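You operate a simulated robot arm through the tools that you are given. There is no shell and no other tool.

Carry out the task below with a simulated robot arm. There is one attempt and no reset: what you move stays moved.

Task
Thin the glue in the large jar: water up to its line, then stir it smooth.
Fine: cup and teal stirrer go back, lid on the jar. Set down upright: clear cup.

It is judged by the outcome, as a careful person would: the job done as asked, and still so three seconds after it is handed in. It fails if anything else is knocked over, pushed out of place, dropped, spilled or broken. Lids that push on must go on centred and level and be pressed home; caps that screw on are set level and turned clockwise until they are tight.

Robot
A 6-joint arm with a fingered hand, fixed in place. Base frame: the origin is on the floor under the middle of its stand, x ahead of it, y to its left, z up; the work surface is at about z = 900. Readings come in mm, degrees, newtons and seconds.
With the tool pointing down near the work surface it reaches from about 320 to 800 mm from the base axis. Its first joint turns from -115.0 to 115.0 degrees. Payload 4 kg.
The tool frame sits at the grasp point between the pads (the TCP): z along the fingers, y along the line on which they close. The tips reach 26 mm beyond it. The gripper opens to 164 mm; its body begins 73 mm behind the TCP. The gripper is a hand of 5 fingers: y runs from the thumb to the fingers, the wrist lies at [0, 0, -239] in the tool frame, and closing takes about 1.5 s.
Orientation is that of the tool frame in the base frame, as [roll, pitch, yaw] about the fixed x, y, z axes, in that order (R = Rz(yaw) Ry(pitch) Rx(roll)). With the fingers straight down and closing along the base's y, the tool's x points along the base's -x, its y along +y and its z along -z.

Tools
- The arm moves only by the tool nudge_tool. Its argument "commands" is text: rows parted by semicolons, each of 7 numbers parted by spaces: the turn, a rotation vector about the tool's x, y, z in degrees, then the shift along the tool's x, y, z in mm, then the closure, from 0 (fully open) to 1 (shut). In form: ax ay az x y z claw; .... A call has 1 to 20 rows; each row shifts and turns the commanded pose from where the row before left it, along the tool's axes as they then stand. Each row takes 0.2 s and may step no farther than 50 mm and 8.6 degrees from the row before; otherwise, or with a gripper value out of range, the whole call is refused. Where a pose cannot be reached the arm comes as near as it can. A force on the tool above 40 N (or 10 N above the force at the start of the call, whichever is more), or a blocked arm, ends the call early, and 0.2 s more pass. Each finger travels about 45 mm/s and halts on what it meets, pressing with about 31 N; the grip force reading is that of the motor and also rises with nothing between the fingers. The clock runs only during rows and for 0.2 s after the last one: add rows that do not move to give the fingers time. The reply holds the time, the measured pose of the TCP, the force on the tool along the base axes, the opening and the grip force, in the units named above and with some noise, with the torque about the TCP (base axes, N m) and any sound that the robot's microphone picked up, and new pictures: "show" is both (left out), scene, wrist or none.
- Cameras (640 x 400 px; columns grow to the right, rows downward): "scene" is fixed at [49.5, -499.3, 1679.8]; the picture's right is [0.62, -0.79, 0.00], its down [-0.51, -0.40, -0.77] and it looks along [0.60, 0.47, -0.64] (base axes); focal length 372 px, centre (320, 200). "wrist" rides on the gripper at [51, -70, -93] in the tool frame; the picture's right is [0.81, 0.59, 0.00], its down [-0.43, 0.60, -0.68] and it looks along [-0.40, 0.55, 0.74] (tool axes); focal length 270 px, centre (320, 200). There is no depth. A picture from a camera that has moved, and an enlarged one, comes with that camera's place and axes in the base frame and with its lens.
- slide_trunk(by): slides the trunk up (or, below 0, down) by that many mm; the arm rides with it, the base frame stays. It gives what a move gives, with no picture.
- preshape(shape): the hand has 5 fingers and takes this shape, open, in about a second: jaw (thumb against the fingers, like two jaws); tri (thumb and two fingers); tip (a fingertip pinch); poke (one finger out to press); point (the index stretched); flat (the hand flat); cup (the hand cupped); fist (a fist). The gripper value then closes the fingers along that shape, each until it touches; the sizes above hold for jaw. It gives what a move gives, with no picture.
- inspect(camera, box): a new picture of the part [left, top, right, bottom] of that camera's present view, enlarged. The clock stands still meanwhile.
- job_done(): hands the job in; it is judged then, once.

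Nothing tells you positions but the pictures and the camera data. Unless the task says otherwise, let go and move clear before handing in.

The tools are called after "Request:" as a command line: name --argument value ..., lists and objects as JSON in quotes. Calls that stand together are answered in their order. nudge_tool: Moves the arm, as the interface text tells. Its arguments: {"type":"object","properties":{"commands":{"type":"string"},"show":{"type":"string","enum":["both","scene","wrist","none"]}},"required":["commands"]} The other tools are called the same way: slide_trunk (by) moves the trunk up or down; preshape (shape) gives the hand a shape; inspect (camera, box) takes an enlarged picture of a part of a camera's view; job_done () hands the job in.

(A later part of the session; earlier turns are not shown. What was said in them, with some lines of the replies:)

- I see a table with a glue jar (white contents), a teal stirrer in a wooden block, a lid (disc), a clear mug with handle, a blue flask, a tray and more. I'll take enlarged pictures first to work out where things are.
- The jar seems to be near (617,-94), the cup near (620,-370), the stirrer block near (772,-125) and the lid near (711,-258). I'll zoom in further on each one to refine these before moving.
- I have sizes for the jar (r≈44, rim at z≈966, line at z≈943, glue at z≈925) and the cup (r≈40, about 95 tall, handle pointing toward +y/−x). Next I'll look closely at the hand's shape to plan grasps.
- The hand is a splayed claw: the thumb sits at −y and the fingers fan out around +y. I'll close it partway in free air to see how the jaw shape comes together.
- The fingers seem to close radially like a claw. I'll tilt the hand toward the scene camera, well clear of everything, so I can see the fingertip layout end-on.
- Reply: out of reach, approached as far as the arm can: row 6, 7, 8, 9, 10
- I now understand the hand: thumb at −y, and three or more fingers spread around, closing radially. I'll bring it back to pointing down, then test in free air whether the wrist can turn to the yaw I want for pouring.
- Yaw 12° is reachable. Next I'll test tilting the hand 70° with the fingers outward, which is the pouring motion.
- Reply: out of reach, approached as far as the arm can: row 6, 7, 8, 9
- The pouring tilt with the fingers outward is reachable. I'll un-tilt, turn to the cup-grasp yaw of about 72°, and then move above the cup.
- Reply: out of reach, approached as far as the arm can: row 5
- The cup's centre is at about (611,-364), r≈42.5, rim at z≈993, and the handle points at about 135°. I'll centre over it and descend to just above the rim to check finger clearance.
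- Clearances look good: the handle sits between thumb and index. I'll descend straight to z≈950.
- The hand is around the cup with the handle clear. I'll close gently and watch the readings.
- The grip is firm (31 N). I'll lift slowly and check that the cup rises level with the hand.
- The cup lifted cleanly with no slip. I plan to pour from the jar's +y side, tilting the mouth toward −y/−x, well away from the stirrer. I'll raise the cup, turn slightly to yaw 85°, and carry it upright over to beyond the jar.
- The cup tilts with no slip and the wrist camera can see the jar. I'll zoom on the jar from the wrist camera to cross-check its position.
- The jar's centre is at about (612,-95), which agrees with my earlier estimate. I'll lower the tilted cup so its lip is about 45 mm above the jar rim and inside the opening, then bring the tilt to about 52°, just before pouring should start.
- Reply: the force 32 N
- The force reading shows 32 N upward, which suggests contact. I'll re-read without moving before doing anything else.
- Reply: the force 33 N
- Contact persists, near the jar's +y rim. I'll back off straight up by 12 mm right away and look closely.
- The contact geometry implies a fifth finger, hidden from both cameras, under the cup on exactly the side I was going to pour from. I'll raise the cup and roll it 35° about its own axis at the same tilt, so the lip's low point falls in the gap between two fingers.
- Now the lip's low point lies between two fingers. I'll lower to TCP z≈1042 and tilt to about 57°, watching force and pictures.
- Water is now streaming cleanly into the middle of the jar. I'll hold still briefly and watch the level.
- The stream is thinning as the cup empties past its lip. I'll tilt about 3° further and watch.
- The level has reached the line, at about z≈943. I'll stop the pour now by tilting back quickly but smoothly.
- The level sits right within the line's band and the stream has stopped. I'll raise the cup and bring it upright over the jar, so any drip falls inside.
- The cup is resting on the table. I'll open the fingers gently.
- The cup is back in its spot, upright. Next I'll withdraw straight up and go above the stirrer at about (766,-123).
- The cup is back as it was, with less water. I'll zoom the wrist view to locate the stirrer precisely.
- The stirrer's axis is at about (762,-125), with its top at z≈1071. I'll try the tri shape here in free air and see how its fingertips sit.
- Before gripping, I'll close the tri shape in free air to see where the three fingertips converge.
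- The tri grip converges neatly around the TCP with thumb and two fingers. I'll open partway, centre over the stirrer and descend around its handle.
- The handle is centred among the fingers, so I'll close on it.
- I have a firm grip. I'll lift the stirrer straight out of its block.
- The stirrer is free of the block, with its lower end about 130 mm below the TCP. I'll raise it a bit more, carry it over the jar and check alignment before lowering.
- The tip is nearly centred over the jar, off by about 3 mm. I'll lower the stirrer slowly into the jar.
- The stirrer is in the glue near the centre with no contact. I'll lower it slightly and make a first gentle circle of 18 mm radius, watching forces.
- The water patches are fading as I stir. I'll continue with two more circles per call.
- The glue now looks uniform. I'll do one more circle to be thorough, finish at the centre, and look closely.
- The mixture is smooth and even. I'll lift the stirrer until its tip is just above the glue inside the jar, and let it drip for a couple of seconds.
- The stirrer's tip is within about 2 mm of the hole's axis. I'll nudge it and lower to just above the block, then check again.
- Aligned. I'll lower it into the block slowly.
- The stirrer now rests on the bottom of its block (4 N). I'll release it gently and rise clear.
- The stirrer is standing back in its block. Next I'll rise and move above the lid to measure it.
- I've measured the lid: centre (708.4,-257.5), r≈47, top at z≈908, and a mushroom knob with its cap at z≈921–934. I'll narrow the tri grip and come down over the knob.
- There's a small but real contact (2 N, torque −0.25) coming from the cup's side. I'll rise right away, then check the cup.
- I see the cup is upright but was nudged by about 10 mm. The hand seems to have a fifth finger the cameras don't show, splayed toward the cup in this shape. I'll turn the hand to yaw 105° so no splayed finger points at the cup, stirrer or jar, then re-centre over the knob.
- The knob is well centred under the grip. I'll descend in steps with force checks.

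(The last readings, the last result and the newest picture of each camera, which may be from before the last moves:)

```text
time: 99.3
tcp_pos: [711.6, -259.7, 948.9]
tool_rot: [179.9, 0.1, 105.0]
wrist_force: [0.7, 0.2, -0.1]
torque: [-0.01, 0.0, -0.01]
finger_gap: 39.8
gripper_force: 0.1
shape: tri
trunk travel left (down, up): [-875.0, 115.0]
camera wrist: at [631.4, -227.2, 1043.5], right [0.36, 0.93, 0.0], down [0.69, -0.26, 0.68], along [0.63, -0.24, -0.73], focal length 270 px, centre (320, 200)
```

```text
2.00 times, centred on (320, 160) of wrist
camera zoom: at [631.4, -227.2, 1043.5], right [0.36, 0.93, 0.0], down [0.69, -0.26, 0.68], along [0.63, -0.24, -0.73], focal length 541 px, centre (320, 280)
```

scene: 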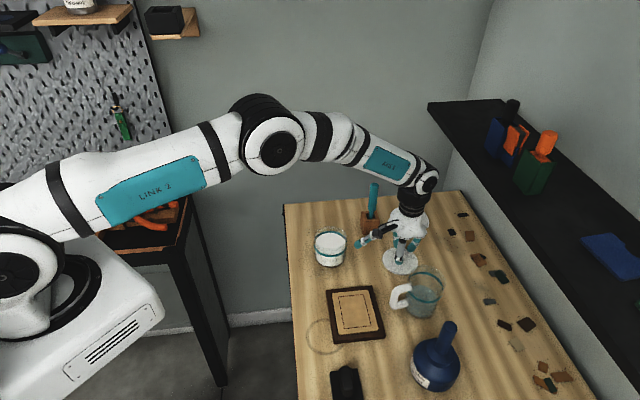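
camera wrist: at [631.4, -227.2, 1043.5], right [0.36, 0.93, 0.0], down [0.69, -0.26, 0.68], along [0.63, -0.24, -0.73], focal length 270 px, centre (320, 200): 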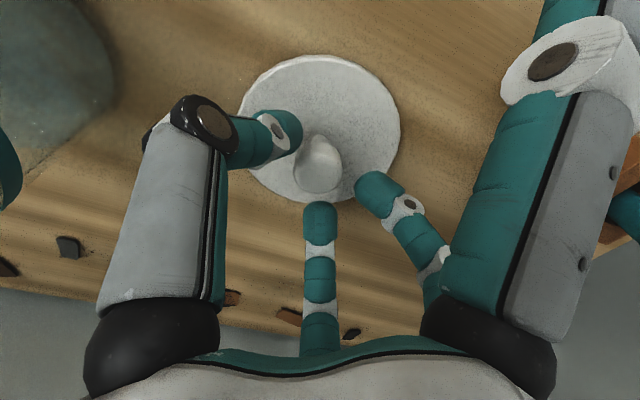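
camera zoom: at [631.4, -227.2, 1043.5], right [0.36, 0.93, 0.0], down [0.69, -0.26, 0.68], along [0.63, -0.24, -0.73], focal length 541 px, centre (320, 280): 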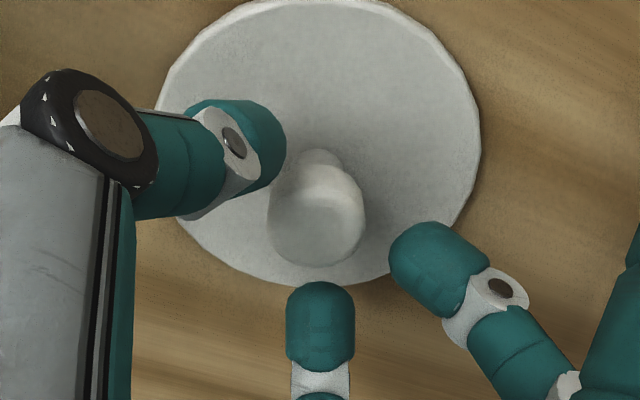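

Request:
nudge_tool --commands "0 0 0 0 0 4 0.76;0 0 0 0 0 3 0.76;0 0 0 0 0 0 0.76" --show "none"

Request:
inspect --camera "wrist" --box '[220, 60, 420, 260]'

Request:
inspect --camera "scene" --box '[370, 215, 430, 285]'

```text
time: 100.1
tcp_pos: [712.9, -259.5, 944.1]
tool_rot: [179.9, 0.1, 104.9]
wrist_force: [0.6, -0.9, -0.6]
torque: [-0.01, -0.04, -0.02]
finger_gap: 39.8
gripper_force: 0.1
shape: tri
trunk travel left (down, up): [-875.0, 115.0]
```

```text
2.00 times, centred on (320, 160) of wrist
camera zoom: at [631.9, -227.3, 1036.6], right [0.36, 0.93, 0.0], down [0.69, -0.26, 0.68], along [0.63, -0.24, -0.73], focal length 541 px, centre (320, 280)
```

zoom: 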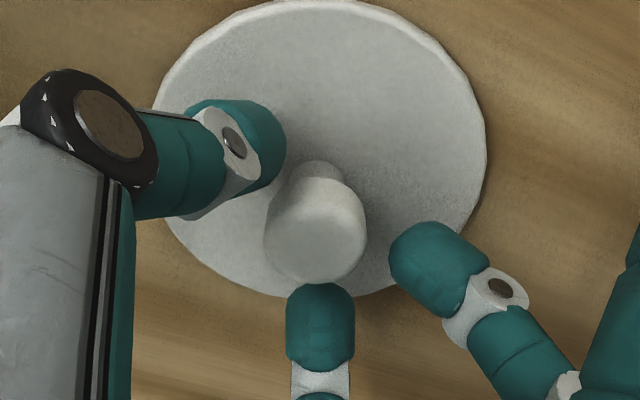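

```text
5.71 times, centred on (400, 250) of scene
camera zoom: at [49.5, -499.3, 1679.8], right [0.62, -0.79, 0.0], down [-0.51, -0.4, -0.77], along [0.6, 0.47, -0.64], focal length 2124 px, centre (-137, -86)
```

zoom: 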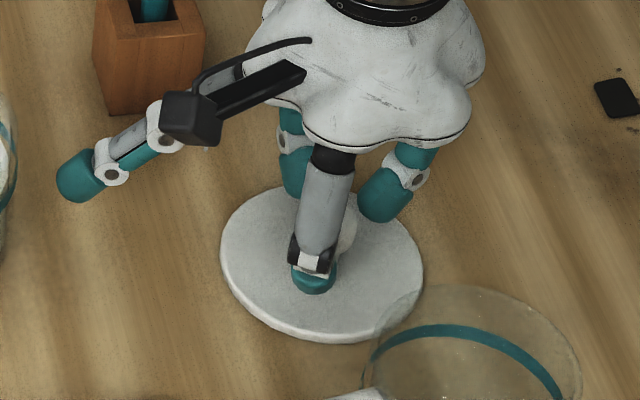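

Request:
nudge_tool --commands "0 0 0 0 0 0 0.8;0 0 0 0 0 2 0.8;0 0 0 0 0 2 0.8;0 0 0 0 0 0 0.8" --show "none"

```text
time: 101.1
tcp_pos: [713.3, -259.4, 940.3]
tool_rot: [179.9, 0.1, 105.0]
wrist_force: [0.0, -0.1, 0.6]
torque: [-0.01, 0.01, -0.01]
finger_gap: 33.2
gripper_force: 0.0
shape: tri
trunk travel left (down, up): [-875.0, 115.0]
```

Now I'll close on the knob gently.

Request:
nudge_tool --commands "0 0 0 0 0 0 0.84;0 0 0 0 0 0 0.88;0 0 0 0 0 0 0.92;0 0 0 0 0 0 0.95;0 0 0 0 0 0 0.95;0 0 0 0 0 0 0.95" --show "none"

Request:
inspect --camera "wrist" --box '[220, 60, 420, 260]'

Request:
inspect --camera "scene" --box '[370, 215, 430, 285]'

```text
time: 102.5
tcp_pos: [713.0, -259.3, 939.1]
tool_rot: [179.9, 0.2, 105.0]
wrist_force: [0.9, 0.6, 0.3]
torque: [0.01, -0.01, 0.01]
finger_gap: 19.6
gripper_force: 31.0
shape: tri
trunk travel left (down, up): [-875.0, 115.0]
```

```text
2.00 times, centred on (320, 160) of wrist
camera zoom: at [632.1, -227.3, 1032.9], right [0.36, 0.93, 0.0], down [0.69, -0.26, 0.68], along [0.63, -0.24, -0.73], focal length 541 px, centre (320, 280)
```

zoom: 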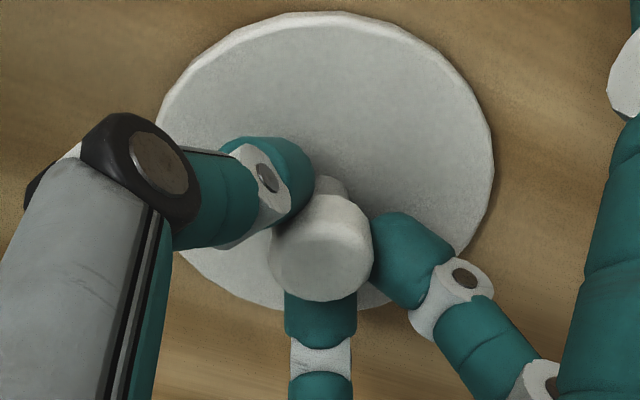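

```text
5.71 times, centred on (400, 250) of scene
camera zoom: at [49.5, -499.3, 1679.8], right [0.62, -0.79, 0.0], down [-0.51, -0.4, -0.77], along [0.6, 0.47, -0.64], focal length 2124 px, centre (-137, -86)
```

zoom: 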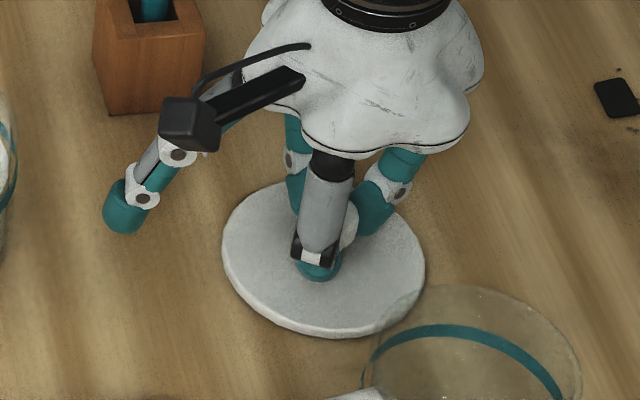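

Gripped at 31 N. I'll lift the lid and check that it hangs level.

Request:
nudge_tool --commands "0 0 0 0 0 -6 0.96;0 0 0 0 0 -14 0.96;0 0 0 0 0 -25 0.96;0 0 0 0 0 -25 0.96;0 0 0 0 0 -25 0.96;0 0 0 0 0 -25 0.96;0 0 0 0 0 0 0.96" --show "none"

Request:
inspect --camera "wrist" --box '[220, 60, 420, 260]'

Request:
inspect --camera "scene" --box '[350, 170, 450, 285]'

```text
time: 104.1
tcp_pos: [713.0, -259.6, 1058.1]
tool_rot: [179.9, 0.0, 105.0]
wrist_force: [-0.5, 0.3, 0.5]
torque: [0.02, 0.03, -0.01]
finger_gap: 19.7
gripper_force: 31.5
shape: tri
trunk travel left (down, up): [-875.0, 115.0]
```

```text
2.00 times, centred on (320, 160) of wrist
camera zoom: at [632.5, -226.7, 1152.6], right [0.36, 0.93, 0.0], down [0.69, -0.26, 0.68], along [0.63, -0.24, -0.73], focal length 541 px, centre (320, 280)
```

zoom: 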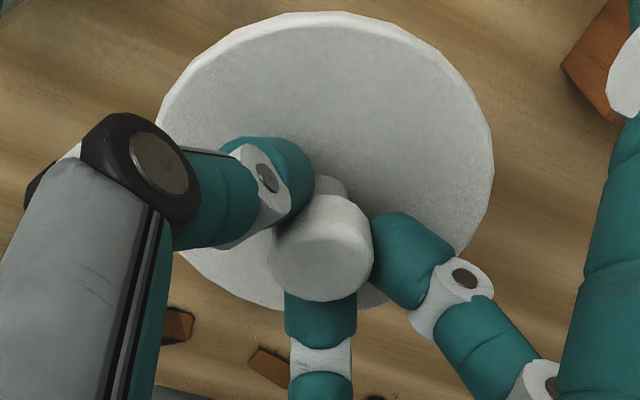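

```text
3.48 times, centred on (400, 228) of scene
camera zoom: at [49.5, -499.3, 1679.8], right [0.62, -0.79, 0.0], down [-0.51, -0.4, -0.77], along [0.6, 0.47, -0.64], focal length 1293 px, centre (42, 104)
```

zoom: 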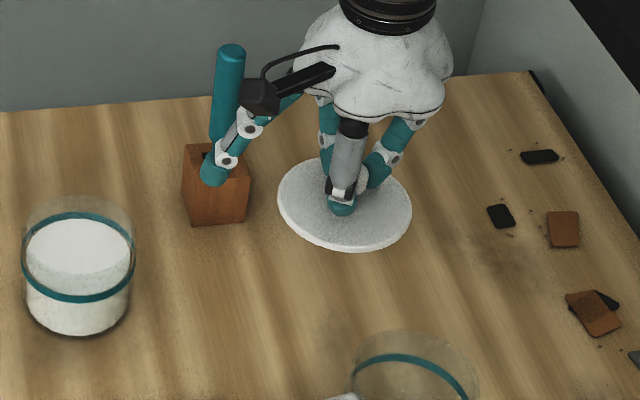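

The lid lifted level and firm in the grip. I'll carry it over the jar, staying about 45 mm above the rim.

Request:
nudge_tool --commands "0 0 0 15 -4.5 0 0.96;0 0 0 30 -9 0 0.96;0 0 0 30 -9 0 0.96;0 0 0 30 -9 0 0.96;0 0 0 30 -9 0 0.96;0 0 0 30 -9 0 0.96;0 0 0 17 -5 0 0.96;0 0 0 0 0 15 0.96;0 0 0 0 0 0 0.96" --show "both"

Request:
inspect --camera "scene" --box '[300, 195, 370, 275]'

Request:
inspect --camera "wrist" --box '[220, 40, 440, 260]'

```text
time: 106.1
tcp_pos: [612.9, -97.8, 1045.2]
tool_rot: [179.9, 0.0, 105.0]
wrist_force: [-1.2, -0.4, -0.4]
torque: [-0.03, -0.01, -0.02]
finger_gap: 19.6
gripper_force: 30.9
shape: tri
trunk travel left (down, up): [-875.0, 115.0]
camera wrist: at [532.2, -65.0, 1137.8], right [0.36, 0.93, 0.0], down [0.68, -0.26, 0.68], along [0.63, -0.24, -0.73], focal length 270 px, centre (320, 200)
```

scene: 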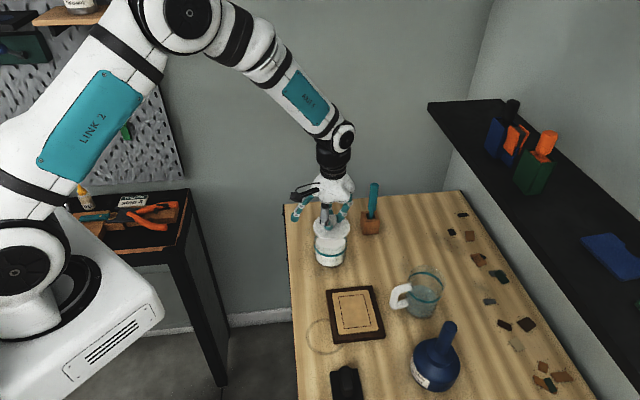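
wrist: 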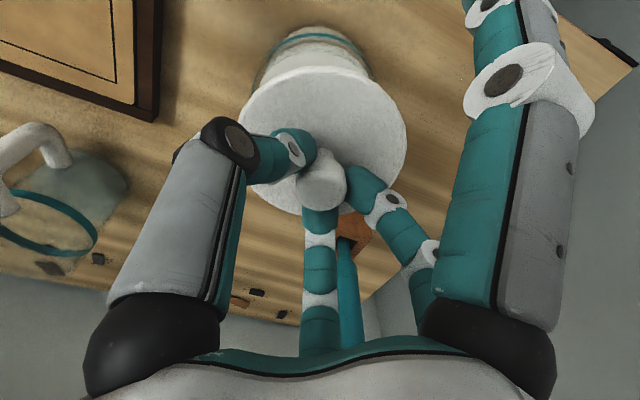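

```text
5.00 times, centred on (335, 235) of scene
camera zoom: at [49.5, -499.3, 1679.8], right [0.62, -0.79, 0.0], down [-0.51, -0.4, -0.77], along [0.6, 0.47, -0.64], focal length 1858 px, centre (245, 25)
```

zoom: 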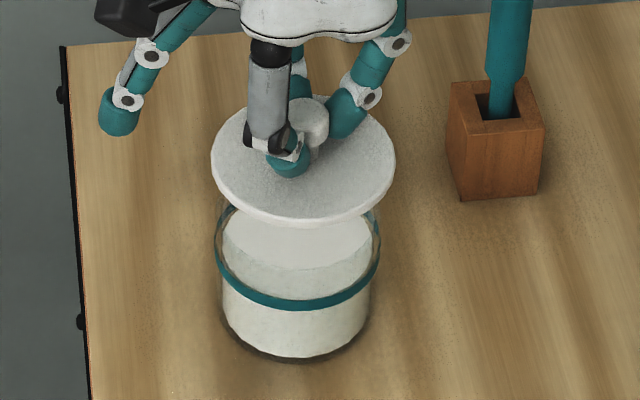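

```text
1.82 times, centred on (330, 150) of wrist
camera zoom: at [532.2, -65.0, 1137.8], right [0.36, 0.93, 0.0], down [0.68, -0.26, 0.68], along [0.63, -0.24, -0.73], focal length 491 px, centre (302, 291)
```

zoom: 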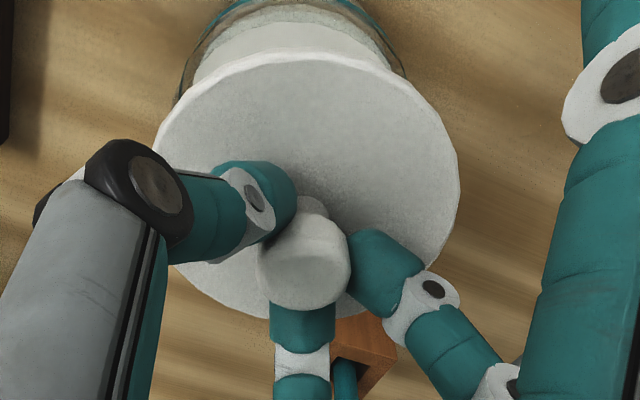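

Scene view says the lid is within about 2 mm laterally. I'll lower it to just above the rim for a finer alignment check from both cameras.

Request:
nudge_tool --commands "0 0 0 -1 1 8 0.96;0 0 0 0 0 8 0.96;0 0 0 0 0 6 0.96;0 0 0 0 0 0 0.96" --show "none"

Request:
inspect --camera "scene" --box '[305, 215, 360, 270]'

Request:
inspect --camera "wrist" --box '[220, 30, 420, 230]'

```text
time: 107.1
tcp_pos: [614.4, -99.4, 1022.5]
tool_rot: [-180.0, 0.1, 105.1]
wrist_force: [-0.6, 0.4, -0.4]
torque: [0.02, 0.01, 0.0]
finger_gap: 19.7
gripper_force: 31.1
shape: tri
trunk travel left (down, up): [-875.0, 115.0]
```

```text
7.27 times, centred on (332, 242) of scene
camera zoom: at [49.5, -499.3, 1679.8], right [0.62, -0.79, 0.0], down [-0.51, -0.4, -0.77], along [0.6, 0.47, -0.64], focal length 2703 px, centre (229, -109)
```

zoom: 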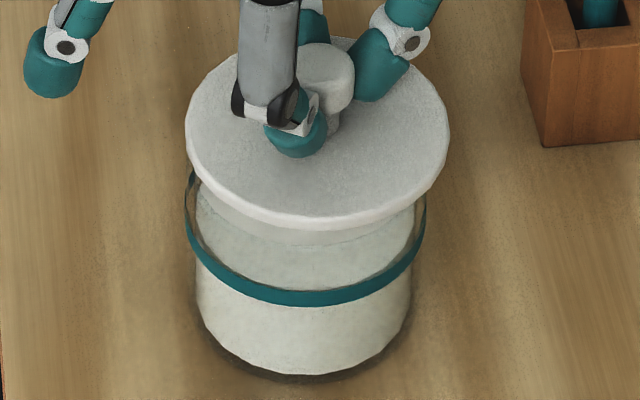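

```text
2.00 times, centred on (320, 130) of wrist
camera zoom: at [533.4, -66.2, 1115.5], right [0.36, 0.93, 0.0], down [0.69, -0.26, 0.68], along [0.63, -0.24, -0.73], focal length 541 px, centre (320, 340)
```

zoom: 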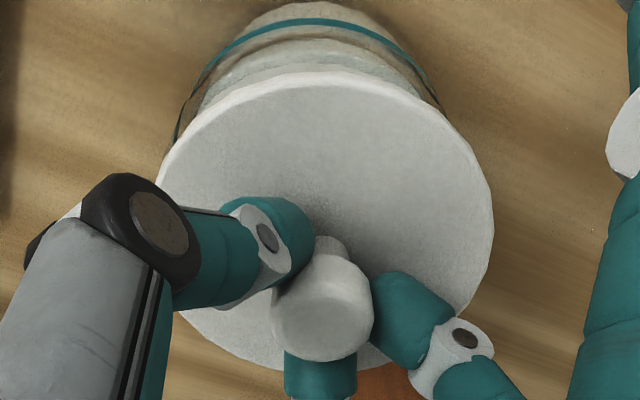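

Request:
inspect --camera "wrist" --box '[260, 20, 390, 110]'

```text
4.44 times, centred on (325, 65) of wrist
camera zoom: at [533.4, -66.2, 1115.5], right [0.36, 0.93, 0.0], down [0.69, -0.26, 0.68], along [0.63, -0.24, -0.73], focal length 1201 px, centre (298, 800)
```

zoom: 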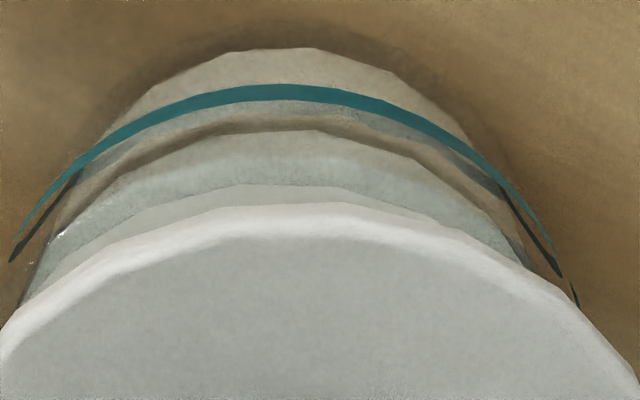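

Combining both views, the lid needs to shift by about (−7.3, −1.3) mm to be concentric with the jar. I'll apply that and re-measure.

Request:
nudge_tool --commands "0 0 0 0.65 -7.4 0 0.96;0 0 0 0 0 0 0.96" --show "none"

Request:
inspect --camera "scene" --box '[305, 215, 360, 270]'

Request:
inspect --camera "wrist" --box '[260, 20, 390, 110]'

Request:
inspect --camera "wrist" --box '[220, 30, 420, 230]'

```text
time: 107.7
tcp_pos: [606.5, -100.4, 1022.5]
tool_rot: [179.9, 0.1, 105.0]
wrist_force: [-0.4, -0.3, -0.7]
torque: [0.01, -0.03, 0.0]
finger_gap: 19.7
gripper_force: 31.1
shape: tri
trunk travel left (down, up): [-875.0, 115.0]
```

```text
7.27 times, centred on (332, 242) of scene
camera zoom: at [49.5, -499.3, 1679.8], right [0.62, -0.79, 0.0], down [-0.51, -0.4, -0.77], along [0.6, 0.47, -0.64], focal length 2703 px, centre (229, -109)
```

zoom: 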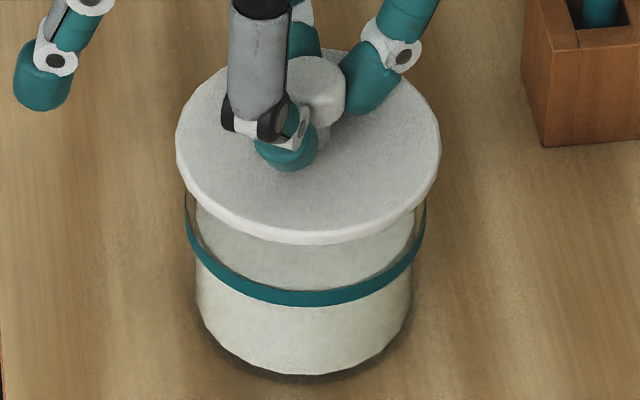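

```text
4.44 times, centred on (325, 65) of wrist
camera zoom: at [526.2, -67.7, 1115.4], right [0.36, 0.93, 0.0], down [0.69, -0.26, 0.68], along [0.63, -0.24, -0.73], focal length 1201 px, centre (298, 800)
```

zoom: 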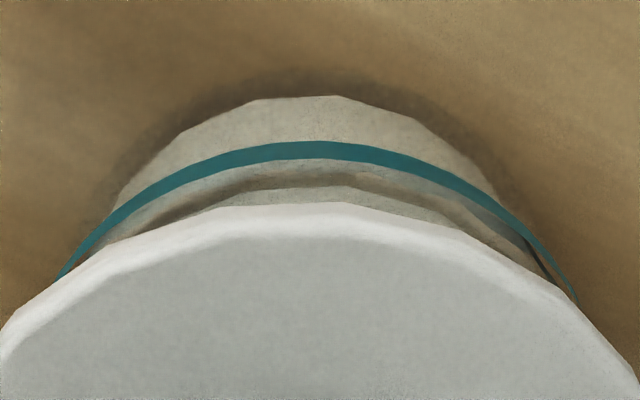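

```text
2.00 times, centred on (320, 130) of wrist
camera zoom: at [526.2, -67.7, 1115.4], right [0.36, 0.93, 0.0], down [0.69, -0.26, 0.68], along [0.63, -0.24, -0.73], focal length 541 px, centre (320, 340)
```

zoom: 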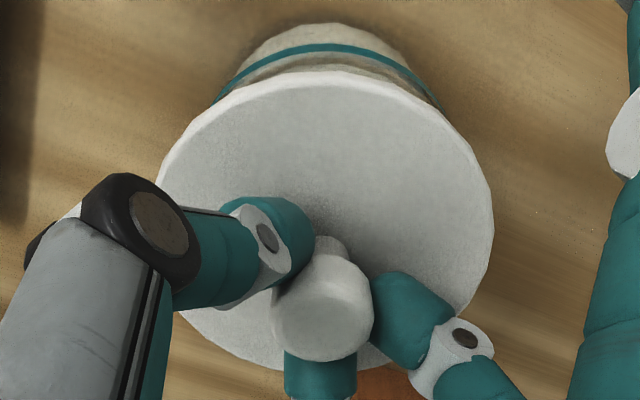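

Nearly concentric now, about 1 mm to go. I'll make the fine shift and start lowering in small steps, watching force.

Request:
nudge_tool --commands "0 0 0 0.75 1 0 0.96;0 0 0 0 0 2 0.96;0 0 0 0 0 2 0.96;0 0 0 0 0 0 0.96" --show "none"

Request:
inspect --camera "scene" --box '[305, 215, 360, 270]'

Request:
inspect --camera "wrist" --box '[260, 20, 390, 110]'

```text
time: 108.7
tcp_pos: [608.4, -99.4, 1018.7]
tool_rot: [179.9, 0.1, 105.0]
wrist_force: [0.2, -0.2, -1.7]
torque: [-0.02, 0.06, 0.03]
finger_gap: 19.8
gripper_force: 31.0
shape: tri
trunk travel left (down, up): [-875.0, 115.0]
```

```text
7.27 times, centred on (332, 242) of scene
camera zoom: at [49.5, -499.3, 1679.8], right [0.62, -0.79, 0.0], down [-0.51, -0.4, -0.77], along [0.6, 0.47, -0.64], focal length 2703 px, centre (229, -109)
```

zoom: 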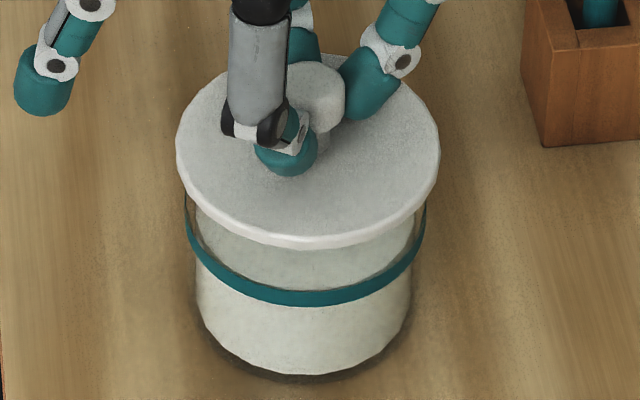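

```text
4.44 times, centred on (325, 65) of wrist
camera zoom: at [527.2, -66.8, 1111.6], right [0.36, 0.93, 0.0], down [0.69, -0.26, 0.68], along [0.63, -0.24, -0.73], focal length 1201 px, centre (298, 800)
```

zoom: 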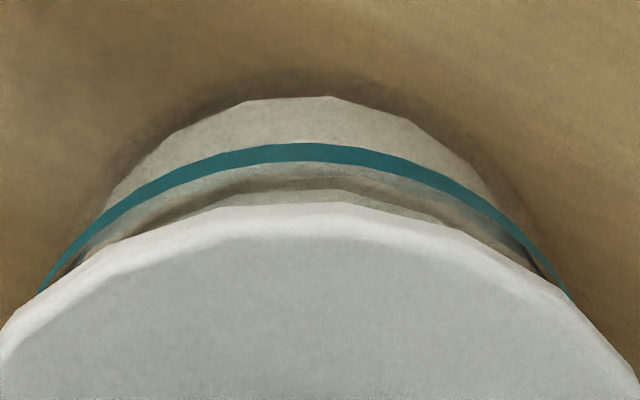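

Concentric to within about 0.7 mm in both views. I'll lower 1 mm at a time until the lid seats.

Request:
nudge_tool --commands "0 0 0 0 -0.5 1 0.96;0 0 0 0 0 1 0.96;0 0 0 0 0 1 0.96;0 0 0 0 0 0 0.96" --show "none"

```text
time: 109.7
tcp_pos: [607.3, -98.8, 1015.4]
tool_rot: [179.9, 0.2, 105.0]
wrist_force: [-0.1, 1.0, -0.5]
torque: [-0.02, 0.01, 0.01]
finger_gap: 19.6
gripper_force: 31.0
shape: tri
trunk travel left (down, up): [-875.0, 115.0]
```

Request:
nudge_tool --commands "0 0 0 0 0 1 0.96;0 0 0 0 0 1 0.96;0 0 0 0 0 0 0.96" --show "none"

Request:
inspect --camera "scene" --box '[305, 215, 360, 270]'

```text
time: 110.5
tcp_pos: [606.8, -100.2, 1013.5]
tool_rot: [179.8, 0.1, 105.0]
wrist_force: [0.1, 0.2, 4.3]
torque: [0.01, -0.01, -0.01]
finger_gap: 19.9
gripper_force: 30.8
shape: tri
trunk travel left (down, up): [-875.0, 115.0]
```

```text
7.27 times, centred on (332, 242) of scene
camera zoom: at [49.5, -499.3, 1679.8], right [0.62, -0.79, 0.0], down [-0.51, -0.4, -0.77], along [0.6, 0.47, -0.64], focal length 2703 px, centre (229, -109)
```

zoom: 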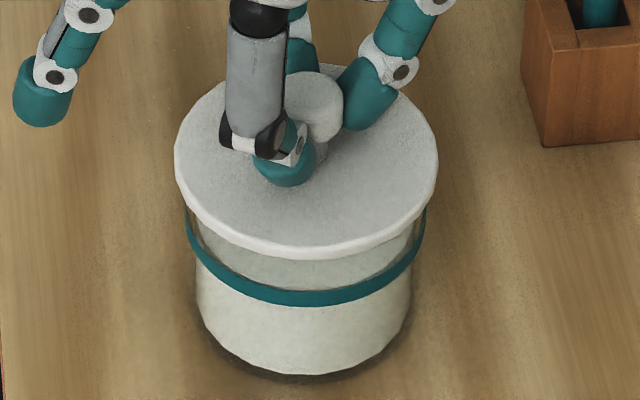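

The lid touched the rim with a balanced 4 N and no torque, so it is centred and level. I'll press it home gradually.

Request:
nudge_tool --commands "0 0 0 0 0 1 0.97;0 0 0 0 0 0 0.97" --show "none"

```text
time: 111.1
tcp_pos: [607.9, -99.2, 1013.0]
tool_rot: [179.8, 0.1, 105.0]
wrist_force: [0.1, 0.5, 10.1]
torque: [0.01, 0.01, 0.0]
finger_gap: 19.6
gripper_force: 31.1
shape: tri
trunk travel left (down, up): [-875.0, 115.0]
```

Request:
nudge_tool --commands "0 0 0 0 0 1 0.98;0 0 0 0 0 1 0.98;0 0 0 0 0 0 0.98" --show "none"

```text
time: 111.9
tcp_pos: [607.2, -100.1, 1013.0]
tool_rot: [179.7, 0.3, 105.0]
wrist_force: [1.3, 1.1, 23.0]
torque: [0.02, -0.04, -0.02]
finger_gap: 20.0
gripper_force: 31.1
shape: tri
trunk travel left (down, up): [-875.0, 115.0]
```

Request:
nudge_tool --commands "0 0 0 0 0 1 0.98;0 0 0 0 0 0.7 0.98;0 0 0 0 0 0 0.98" --show "none"

Request:
inspect --camera "scene" --box '[305, 215, 360, 270]'

Request:
inspect --camera "wrist" --box '[220, 30, 420, 230]'

```text
time: 112.7
tcp_pos: [606.9, -99.5, 1010.9]
tool_rot: [179.5, 0.2, 105.0]
wrist_force: [3.2, -0.6, 38.7]
torque: [0.02, -0.12, 0.0]
finger_gap: 21.5
gripper_force: 31.0
shape: tri
trunk travel left (down, up): [-875.0, 115.0]
```

```text
7.27 times, centred on (332, 242) of scene
camera zoom: at [49.5, -499.3, 1679.8], right [0.62, -0.79, 0.0], down [-0.51, -0.4, -0.77], along [0.6, 0.47, -0.64], focal length 2703 px, centre (229, -109)
```

zoom: 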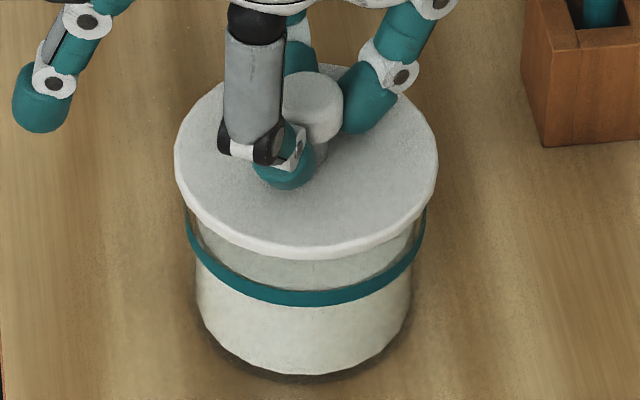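

```text
2.00 times, centred on (320, 130) of wrist
camera zoom: at [525.1, -66.7, 1104.2], right [0.36, 0.93, 0.0], down [0.68, -0.26, 0.68], along [0.64, -0.24, -0.73], focal length 541 px, centre (320, 340)
```

zoom: 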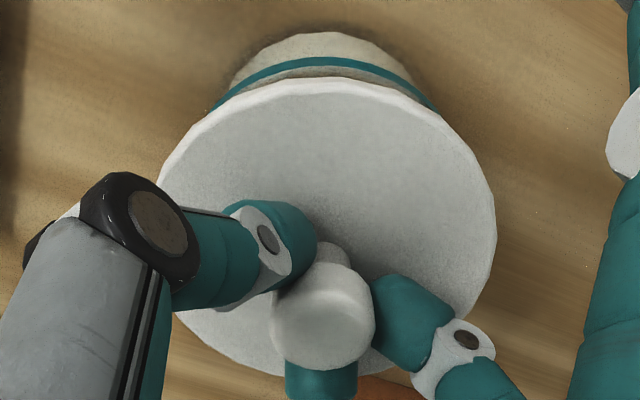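

The lid took a centred 38 N push without tilting. From the geometry, its skirt now sits about 4 mm below the rim, fully seated. I'll relax the push, then release the knob.

Request:
nudge_tool --commands "0 0 0 0 0 -1 0.97;0 0 0 0 0 -1 0.97;0 0 0 0 0 0 0.97" --show "none"

```text
time: 113.5
tcp_pos: [605.7, -99.6, 1011.7]
tool_rot: [179.8, 0.1, 104.9]
wrist_force: [6.1, -1.3, 30.6]
torque: [-0.04, -0.15, 0.01]
finger_gap: 21.3
gripper_force: 31.0
shape: tri
trunk travel left (down, up): [-875.0, 115.0]
```

Request:
nudge_tool --commands "0 0 0 0 0 -1 0.97;0 0 0 0 0 -1 0.97;0 0 0 0 0 0 0.97" --show "none"

```text
time: 114.3
tcp_pos: [605.8, -98.2, 1011.7]
tool_rot: [179.9, -0.1, 105.0]
wrist_force: [2.4, -0.2, 14.0]
torque: [0.04, -0.07, -0.01]
finger_gap: 21.3
gripper_force: 30.8
shape: tri
trunk travel left (down, up): [-875.0, 115.0]
```

Request:
nudge_tool --commands "0 0 0 0 0 -1 0.96;0 0 0 0 0 -0.5 0.96;0 0 0 0 0 0 0.96" --show "none"

```text
time: 115.1
tcp_pos: [605.9, -98.5, 1013.1]
tool_rot: [-180.0, 0.0, 104.9]
wrist_force: [0.5, 0.6, -0.4]
torque: [0.02, 0.01, 0.01]
finger_gap: 20.7
gripper_force: 31.1
shape: tri
trunk travel left (down, up): [-875.0, 115.0]
```

The load is zero now. I'll open the fingers slowly.

Request:
nudge_tool --commands "0 0 0 0 0 0 0.92;0 0 0 0 0 0 0.88;0 0 0 0 0 0 0.84;0 0 0 0 0 0 0.8;0 0 0 0 0 0 0.76;0 0 0 0 0 0 0.74;0 0 0 0 0 0 0.74" --show "none"

Request:
inspect --camera "scene" --box '[300, 205, 365, 270]'

Request:
inspect --camera "wrist" --box '[220, 30, 420, 230]'

```text
time: 116.7
tcp_pos: [607.2, -98.6, 1014.2]
tool_rot: [179.8, 0.0, 105.0]
wrist_force: [0.9, 0.1, 0.2]
torque: [0.02, -0.01, 0.0]
finger_gap: 42.3
gripper_force: 0.2
shape: tri
trunk travel left (down, up): [-875.0, 115.0]
```

```text
6.15 times, centred on (332, 238) of scene
camera zoom: at [49.5, -499.3, 1679.8], right [0.62, -0.79, 0.0], down [-0.51, -0.4, -0.77], along [0.6, 0.47, -0.64], focal length 2287 px, centre (243, -31)
```

zoom: 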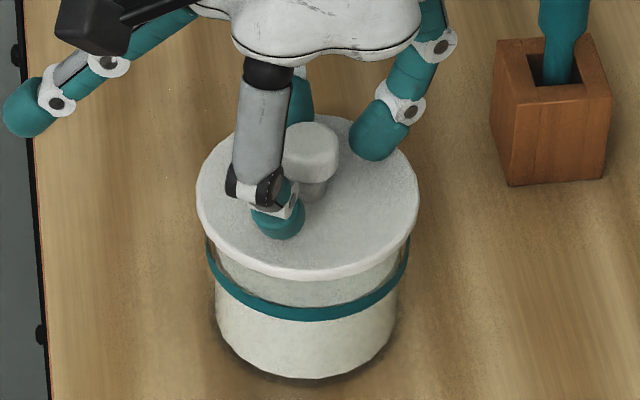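

```text
2.00 times, centred on (320, 130) of wrist
camera zoom: at [526.4, -66.6, 1107.4], right [0.36, 0.93, 0.0], down [0.69, -0.26, 0.68], along [0.63, -0.24, -0.73], focal length 541 px, centre (320, 340)
```

zoom: 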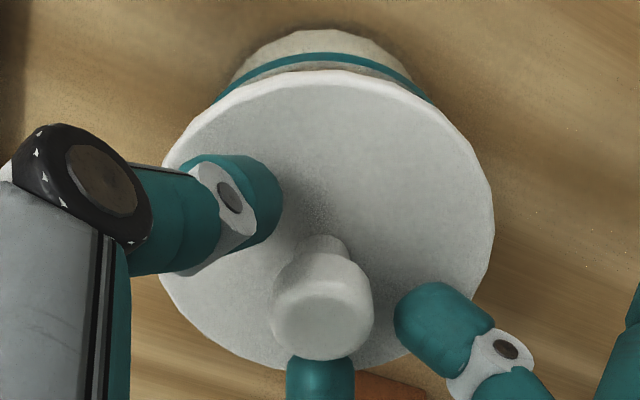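

Request:
nudge_tool --commands "0 0 0 0 0 0 0.68;0 0 0 0 0 -10 0.66;0 0 0 0 0 -25 0.6;0 0 0 0 0 -40 0.6;0 0 0 0 0 -40 0.6;0 0 0 0 0 0 0.6" --show "both"

Request:
inspect --camera "scene" --box '[305, 210, 360, 270]'

Request:
inspect --camera "wrist" --box '[230, 0, 410, 170]'

```text
time: 118.1
tcp_pos: [607.5, -100.4, 1128.6]
tool_rot: [180.0, 0.1, 105.0]
wrist_force: [0.0, 1.1, 0.2]
torque: [-0.02, -0.02, -0.02]
finger_gap: 65.2
gripper_force: 0.1
shape: tri
trunk travel left (down, up): [-875.0, 115.0]
camera wrist: at [527.1, -66.5, 1222.1], right [0.36, 0.93, 0.0], down [0.69, -0.26, 0.68], along [0.63, -0.24, -0.73], focal length 270 px, centre (320, 200)
```

scene: 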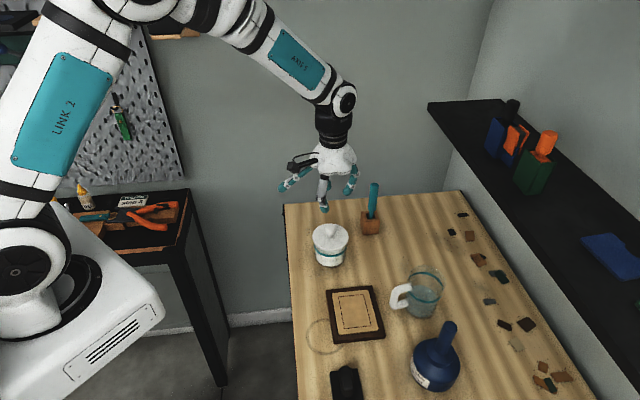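
wrist: 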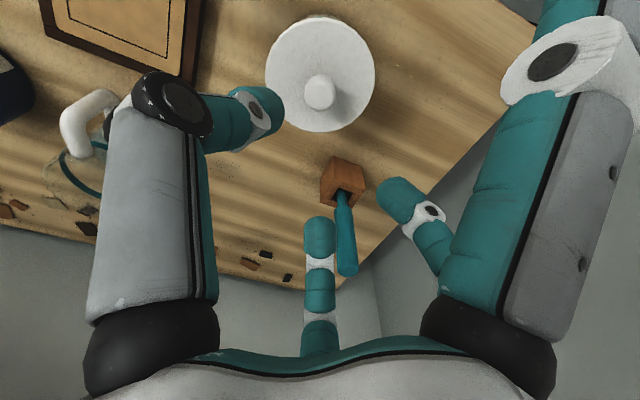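

```text
6.67 times, centred on (332, 240) of scene
camera zoom: at [49.5, -499.3, 1679.8], right [0.62, -0.79, 0.0], down [-0.51, -0.4, -0.77], along [0.6, 0.47, -0.64], focal length 2478 px, centre (237, -67)
```

zoom: 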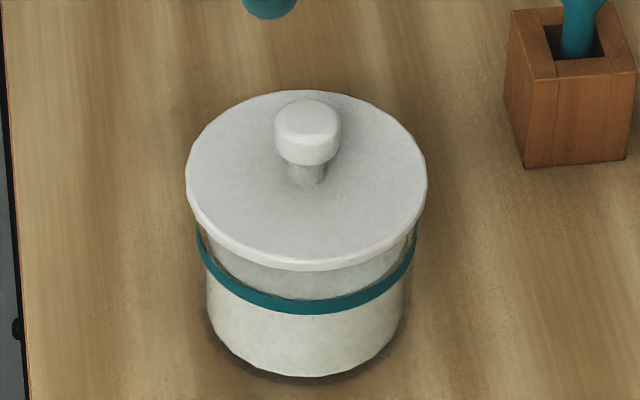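

```text
2.35 times, centred on (320, 85) of wrist
camera zoom: at [527.1, -66.5, 1222.1], right [0.36, 0.93, 0.0], down [0.69, -0.26, 0.68], along [0.63, -0.24, -0.73], focal length 636 px, centre (320, 471)
```

zoom: 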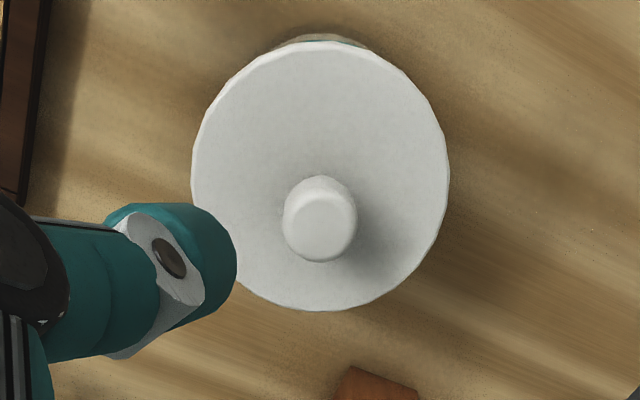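

The lid sits on the jar and looks concentric. I'll zoom in closely to verify it is level and seated all around.

Request:
inspect --camera "scene" --box '[308, 222, 356, 254]'

Request:
inspect --camera "scene" --box '[308, 236, 356, 268]'

```text
12.50 times, centred on (332, 238) of scene
camera zoom: at [49.5, -499.3, 1679.8], right [0.62, -0.79, 0.0], down [-0.51, -0.4, -0.77], along [0.6, 0.47, -0.64], focal length 4646 px, centre (170, -275)
```

zoom: 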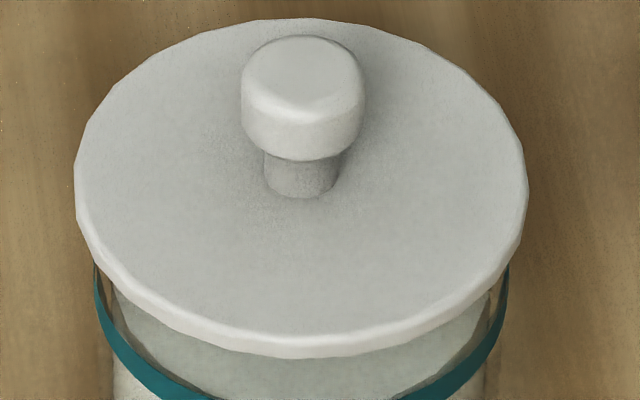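

```text
12.50 times, centred on (332, 252) of scene
camera zoom: at [49.5, -499.3, 1679.8], right [0.62, -0.79, 0.0], down [-0.51, -0.4, -0.77], along [0.6, 0.47, -0.64], focal length 4646 px, centre (170, -450)
```

zoom: 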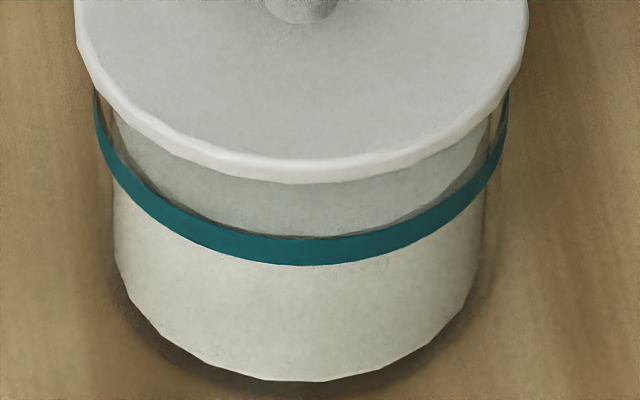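

The lid is level, and its skirt sits about 4–5 mm below the rim, so it is fully seated. Next I'll compare the cup's present place with its starting place using the same crop as at the start.

Request:
inspect --camera "scene" --box '[380, 240, 460, 325]'

Request:
inspect --camera "scene" --box '[290, 275, 490, 400]'

Request:
inspect --camera "scene" --box '[280, 170, 480, 295]'

```text
4.71 times, centred on (420, 282) of scene
camera zoom: at [49.5, -499.3, 1679.8], right [0.62, -0.79, 0.0], down [-0.51, -0.4, -0.77], along [0.6, 0.47, -0.64], focal length 1749 px, centre (-151, -188)
```

zoom: 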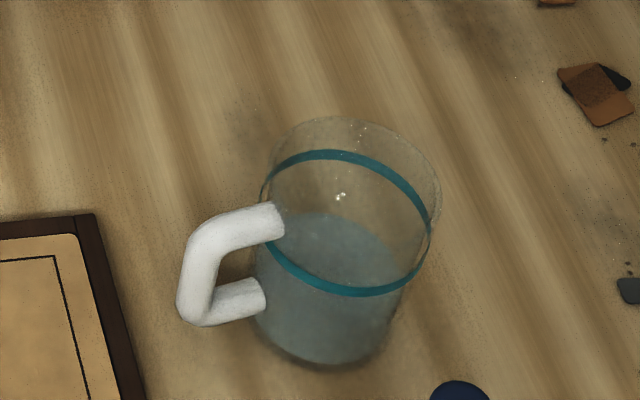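

```text
3.20 times, centred on (390, 338) of scene
camera zoom: at [49.5, -499.3, 1679.8], right [0.62, -0.79, 0.0], down [-0.51, -0.4, -0.77], along [0.6, 0.47, -0.64], focal length 1189 px, centre (96, -240)
```

zoom: 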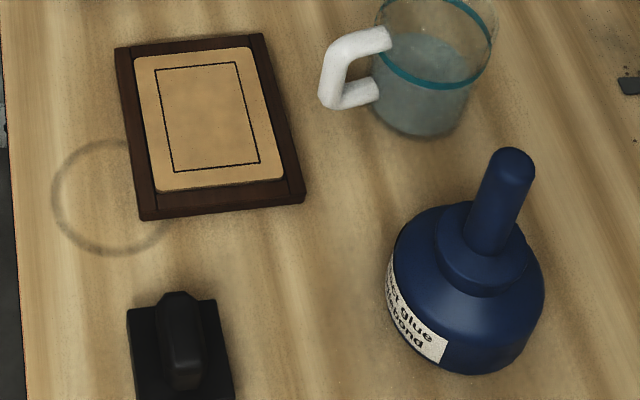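

```text
3.20 times, centred on (380, 232) of scene
camera zoom: at [49.5, -499.3, 1679.8], right [0.62, -0.79, 0.0], down [-0.51, -0.4, -0.77], along [0.6, 0.47, -0.64], focal length 1189 px, centre (128, 96)
```

zoom: 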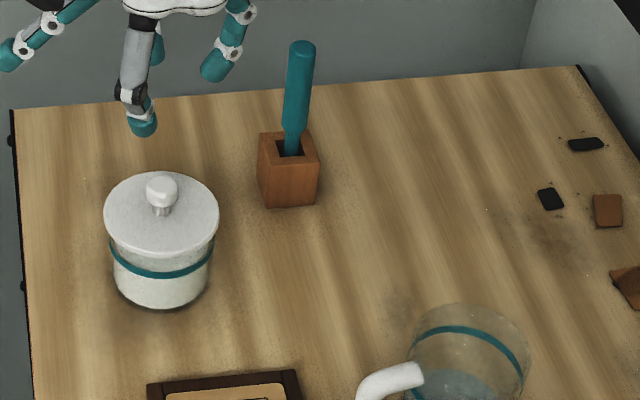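

Request:
inspect --camera "scene" --box '[375, 235, 455, 310]'

Request:
inspect --camera "scene" --box '[285, 195, 385, 285]'

```text
5.33 times, centred on (415, 272) of scene
camera zoom: at [49.5, -499.3, 1679.8], right [0.62, -0.79, 0.0], down [-0.51, -0.4, -0.77], along [0.6, 0.47, -0.64], focal length 1982 px, centre (-187, -187)
```

zoom: 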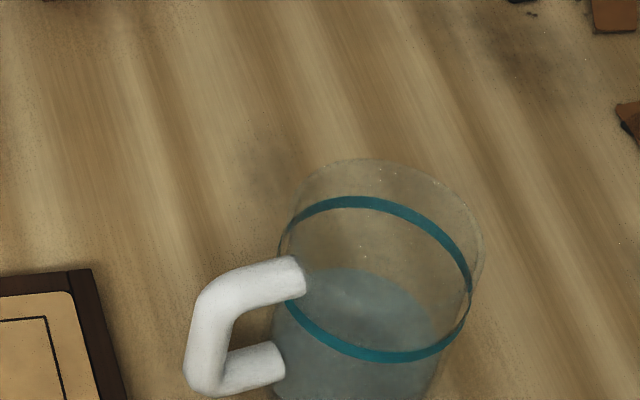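

```text
4.44 times, centred on (335, 240) of scene
camera zoom: at [49.5, -499.3, 1679.8], right [0.62, -0.79, 0.0], down [-0.51, -0.4, -0.77], along [0.6, 0.47, -0.64], focal length 1652 px, centre (253, 22)
```

zoom: 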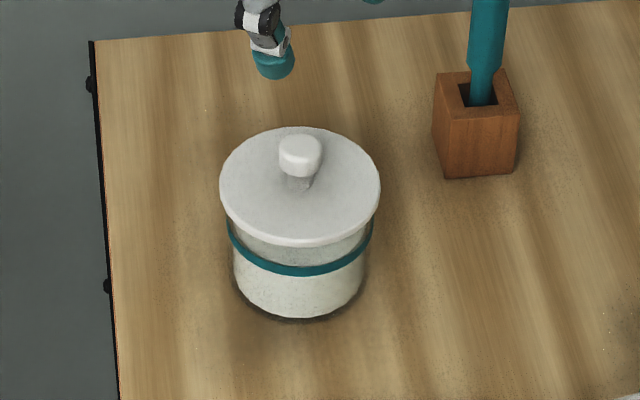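

Everything checks out: glue thinned to the line and smooth, lid seated, stirrer back in its block, and the cup upright within about 8 mm of its starting spot. I'll move the hand well clear before handing in.

Request:
nudge_tool --commands "0 0 0 0 0 -40 0.5;0 0 0 0 0 -40 0.4;0 0 0 0 0 -40 0.3;0 0 0 0 0 0 0.3;0 0 0 0 0 0 0.3" --show "scene"

```text
time: 119.3
tcp_pos: [606.3, -98.2, 1250.0]
tool_rot: [180.0, 0.1, 105.0]
wrist_force: [0.6, -0.4, 0.4]
torque: [0.0, -0.02, 0.02]
finger_gap: 114.1
gripper_force: 0.0
shape: tri
trunk travel left (down, up): [-875.0, 115.0]
```

scene: 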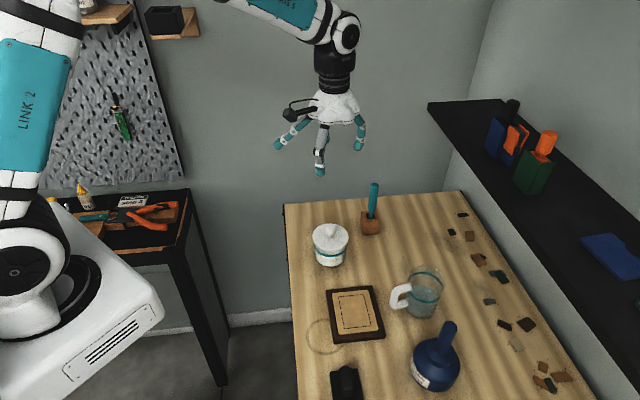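

The scene is tidy: the lidded jar, stirrer and cup are all in place, and the hand is well clear. I'm handing the job in.

Request:
job_done

```text
The job is handed in.
```

I finished the job and handed it in. The glue is thinned to its line and stirred smooth, with no spill visible in the final pictures.

- **Water:** I poured until the level sat on the jar's teal line. By the camera measurements it is within about 1 mm.
- **Stirring:** I made about five slow circles, until the water patches had gone and the mix looked even.
- **Stirrer:** it is back upright in its wooden block. I let it drip over the jar first.
- **Lid:** it is on the jar, centred and level. I pressed it with about 38 N, and its edge sits roughly 4–5 mm below the jar rim, so I take it to be fully seated.
- **Cup:** it is back upright with the remaining water, about 8 mm from where it started. It was close to its original spot when I put it down. While I was reaching for the lid, the hand brushed it and shifted it by about 12 mm. I left it there rather than grip it again.

The hand also made one brief, firm contact (about 32 N), apparently against the jar's rim, before the pour. It left no visible effect: the jar did not move, and I turned the cup before pouring.
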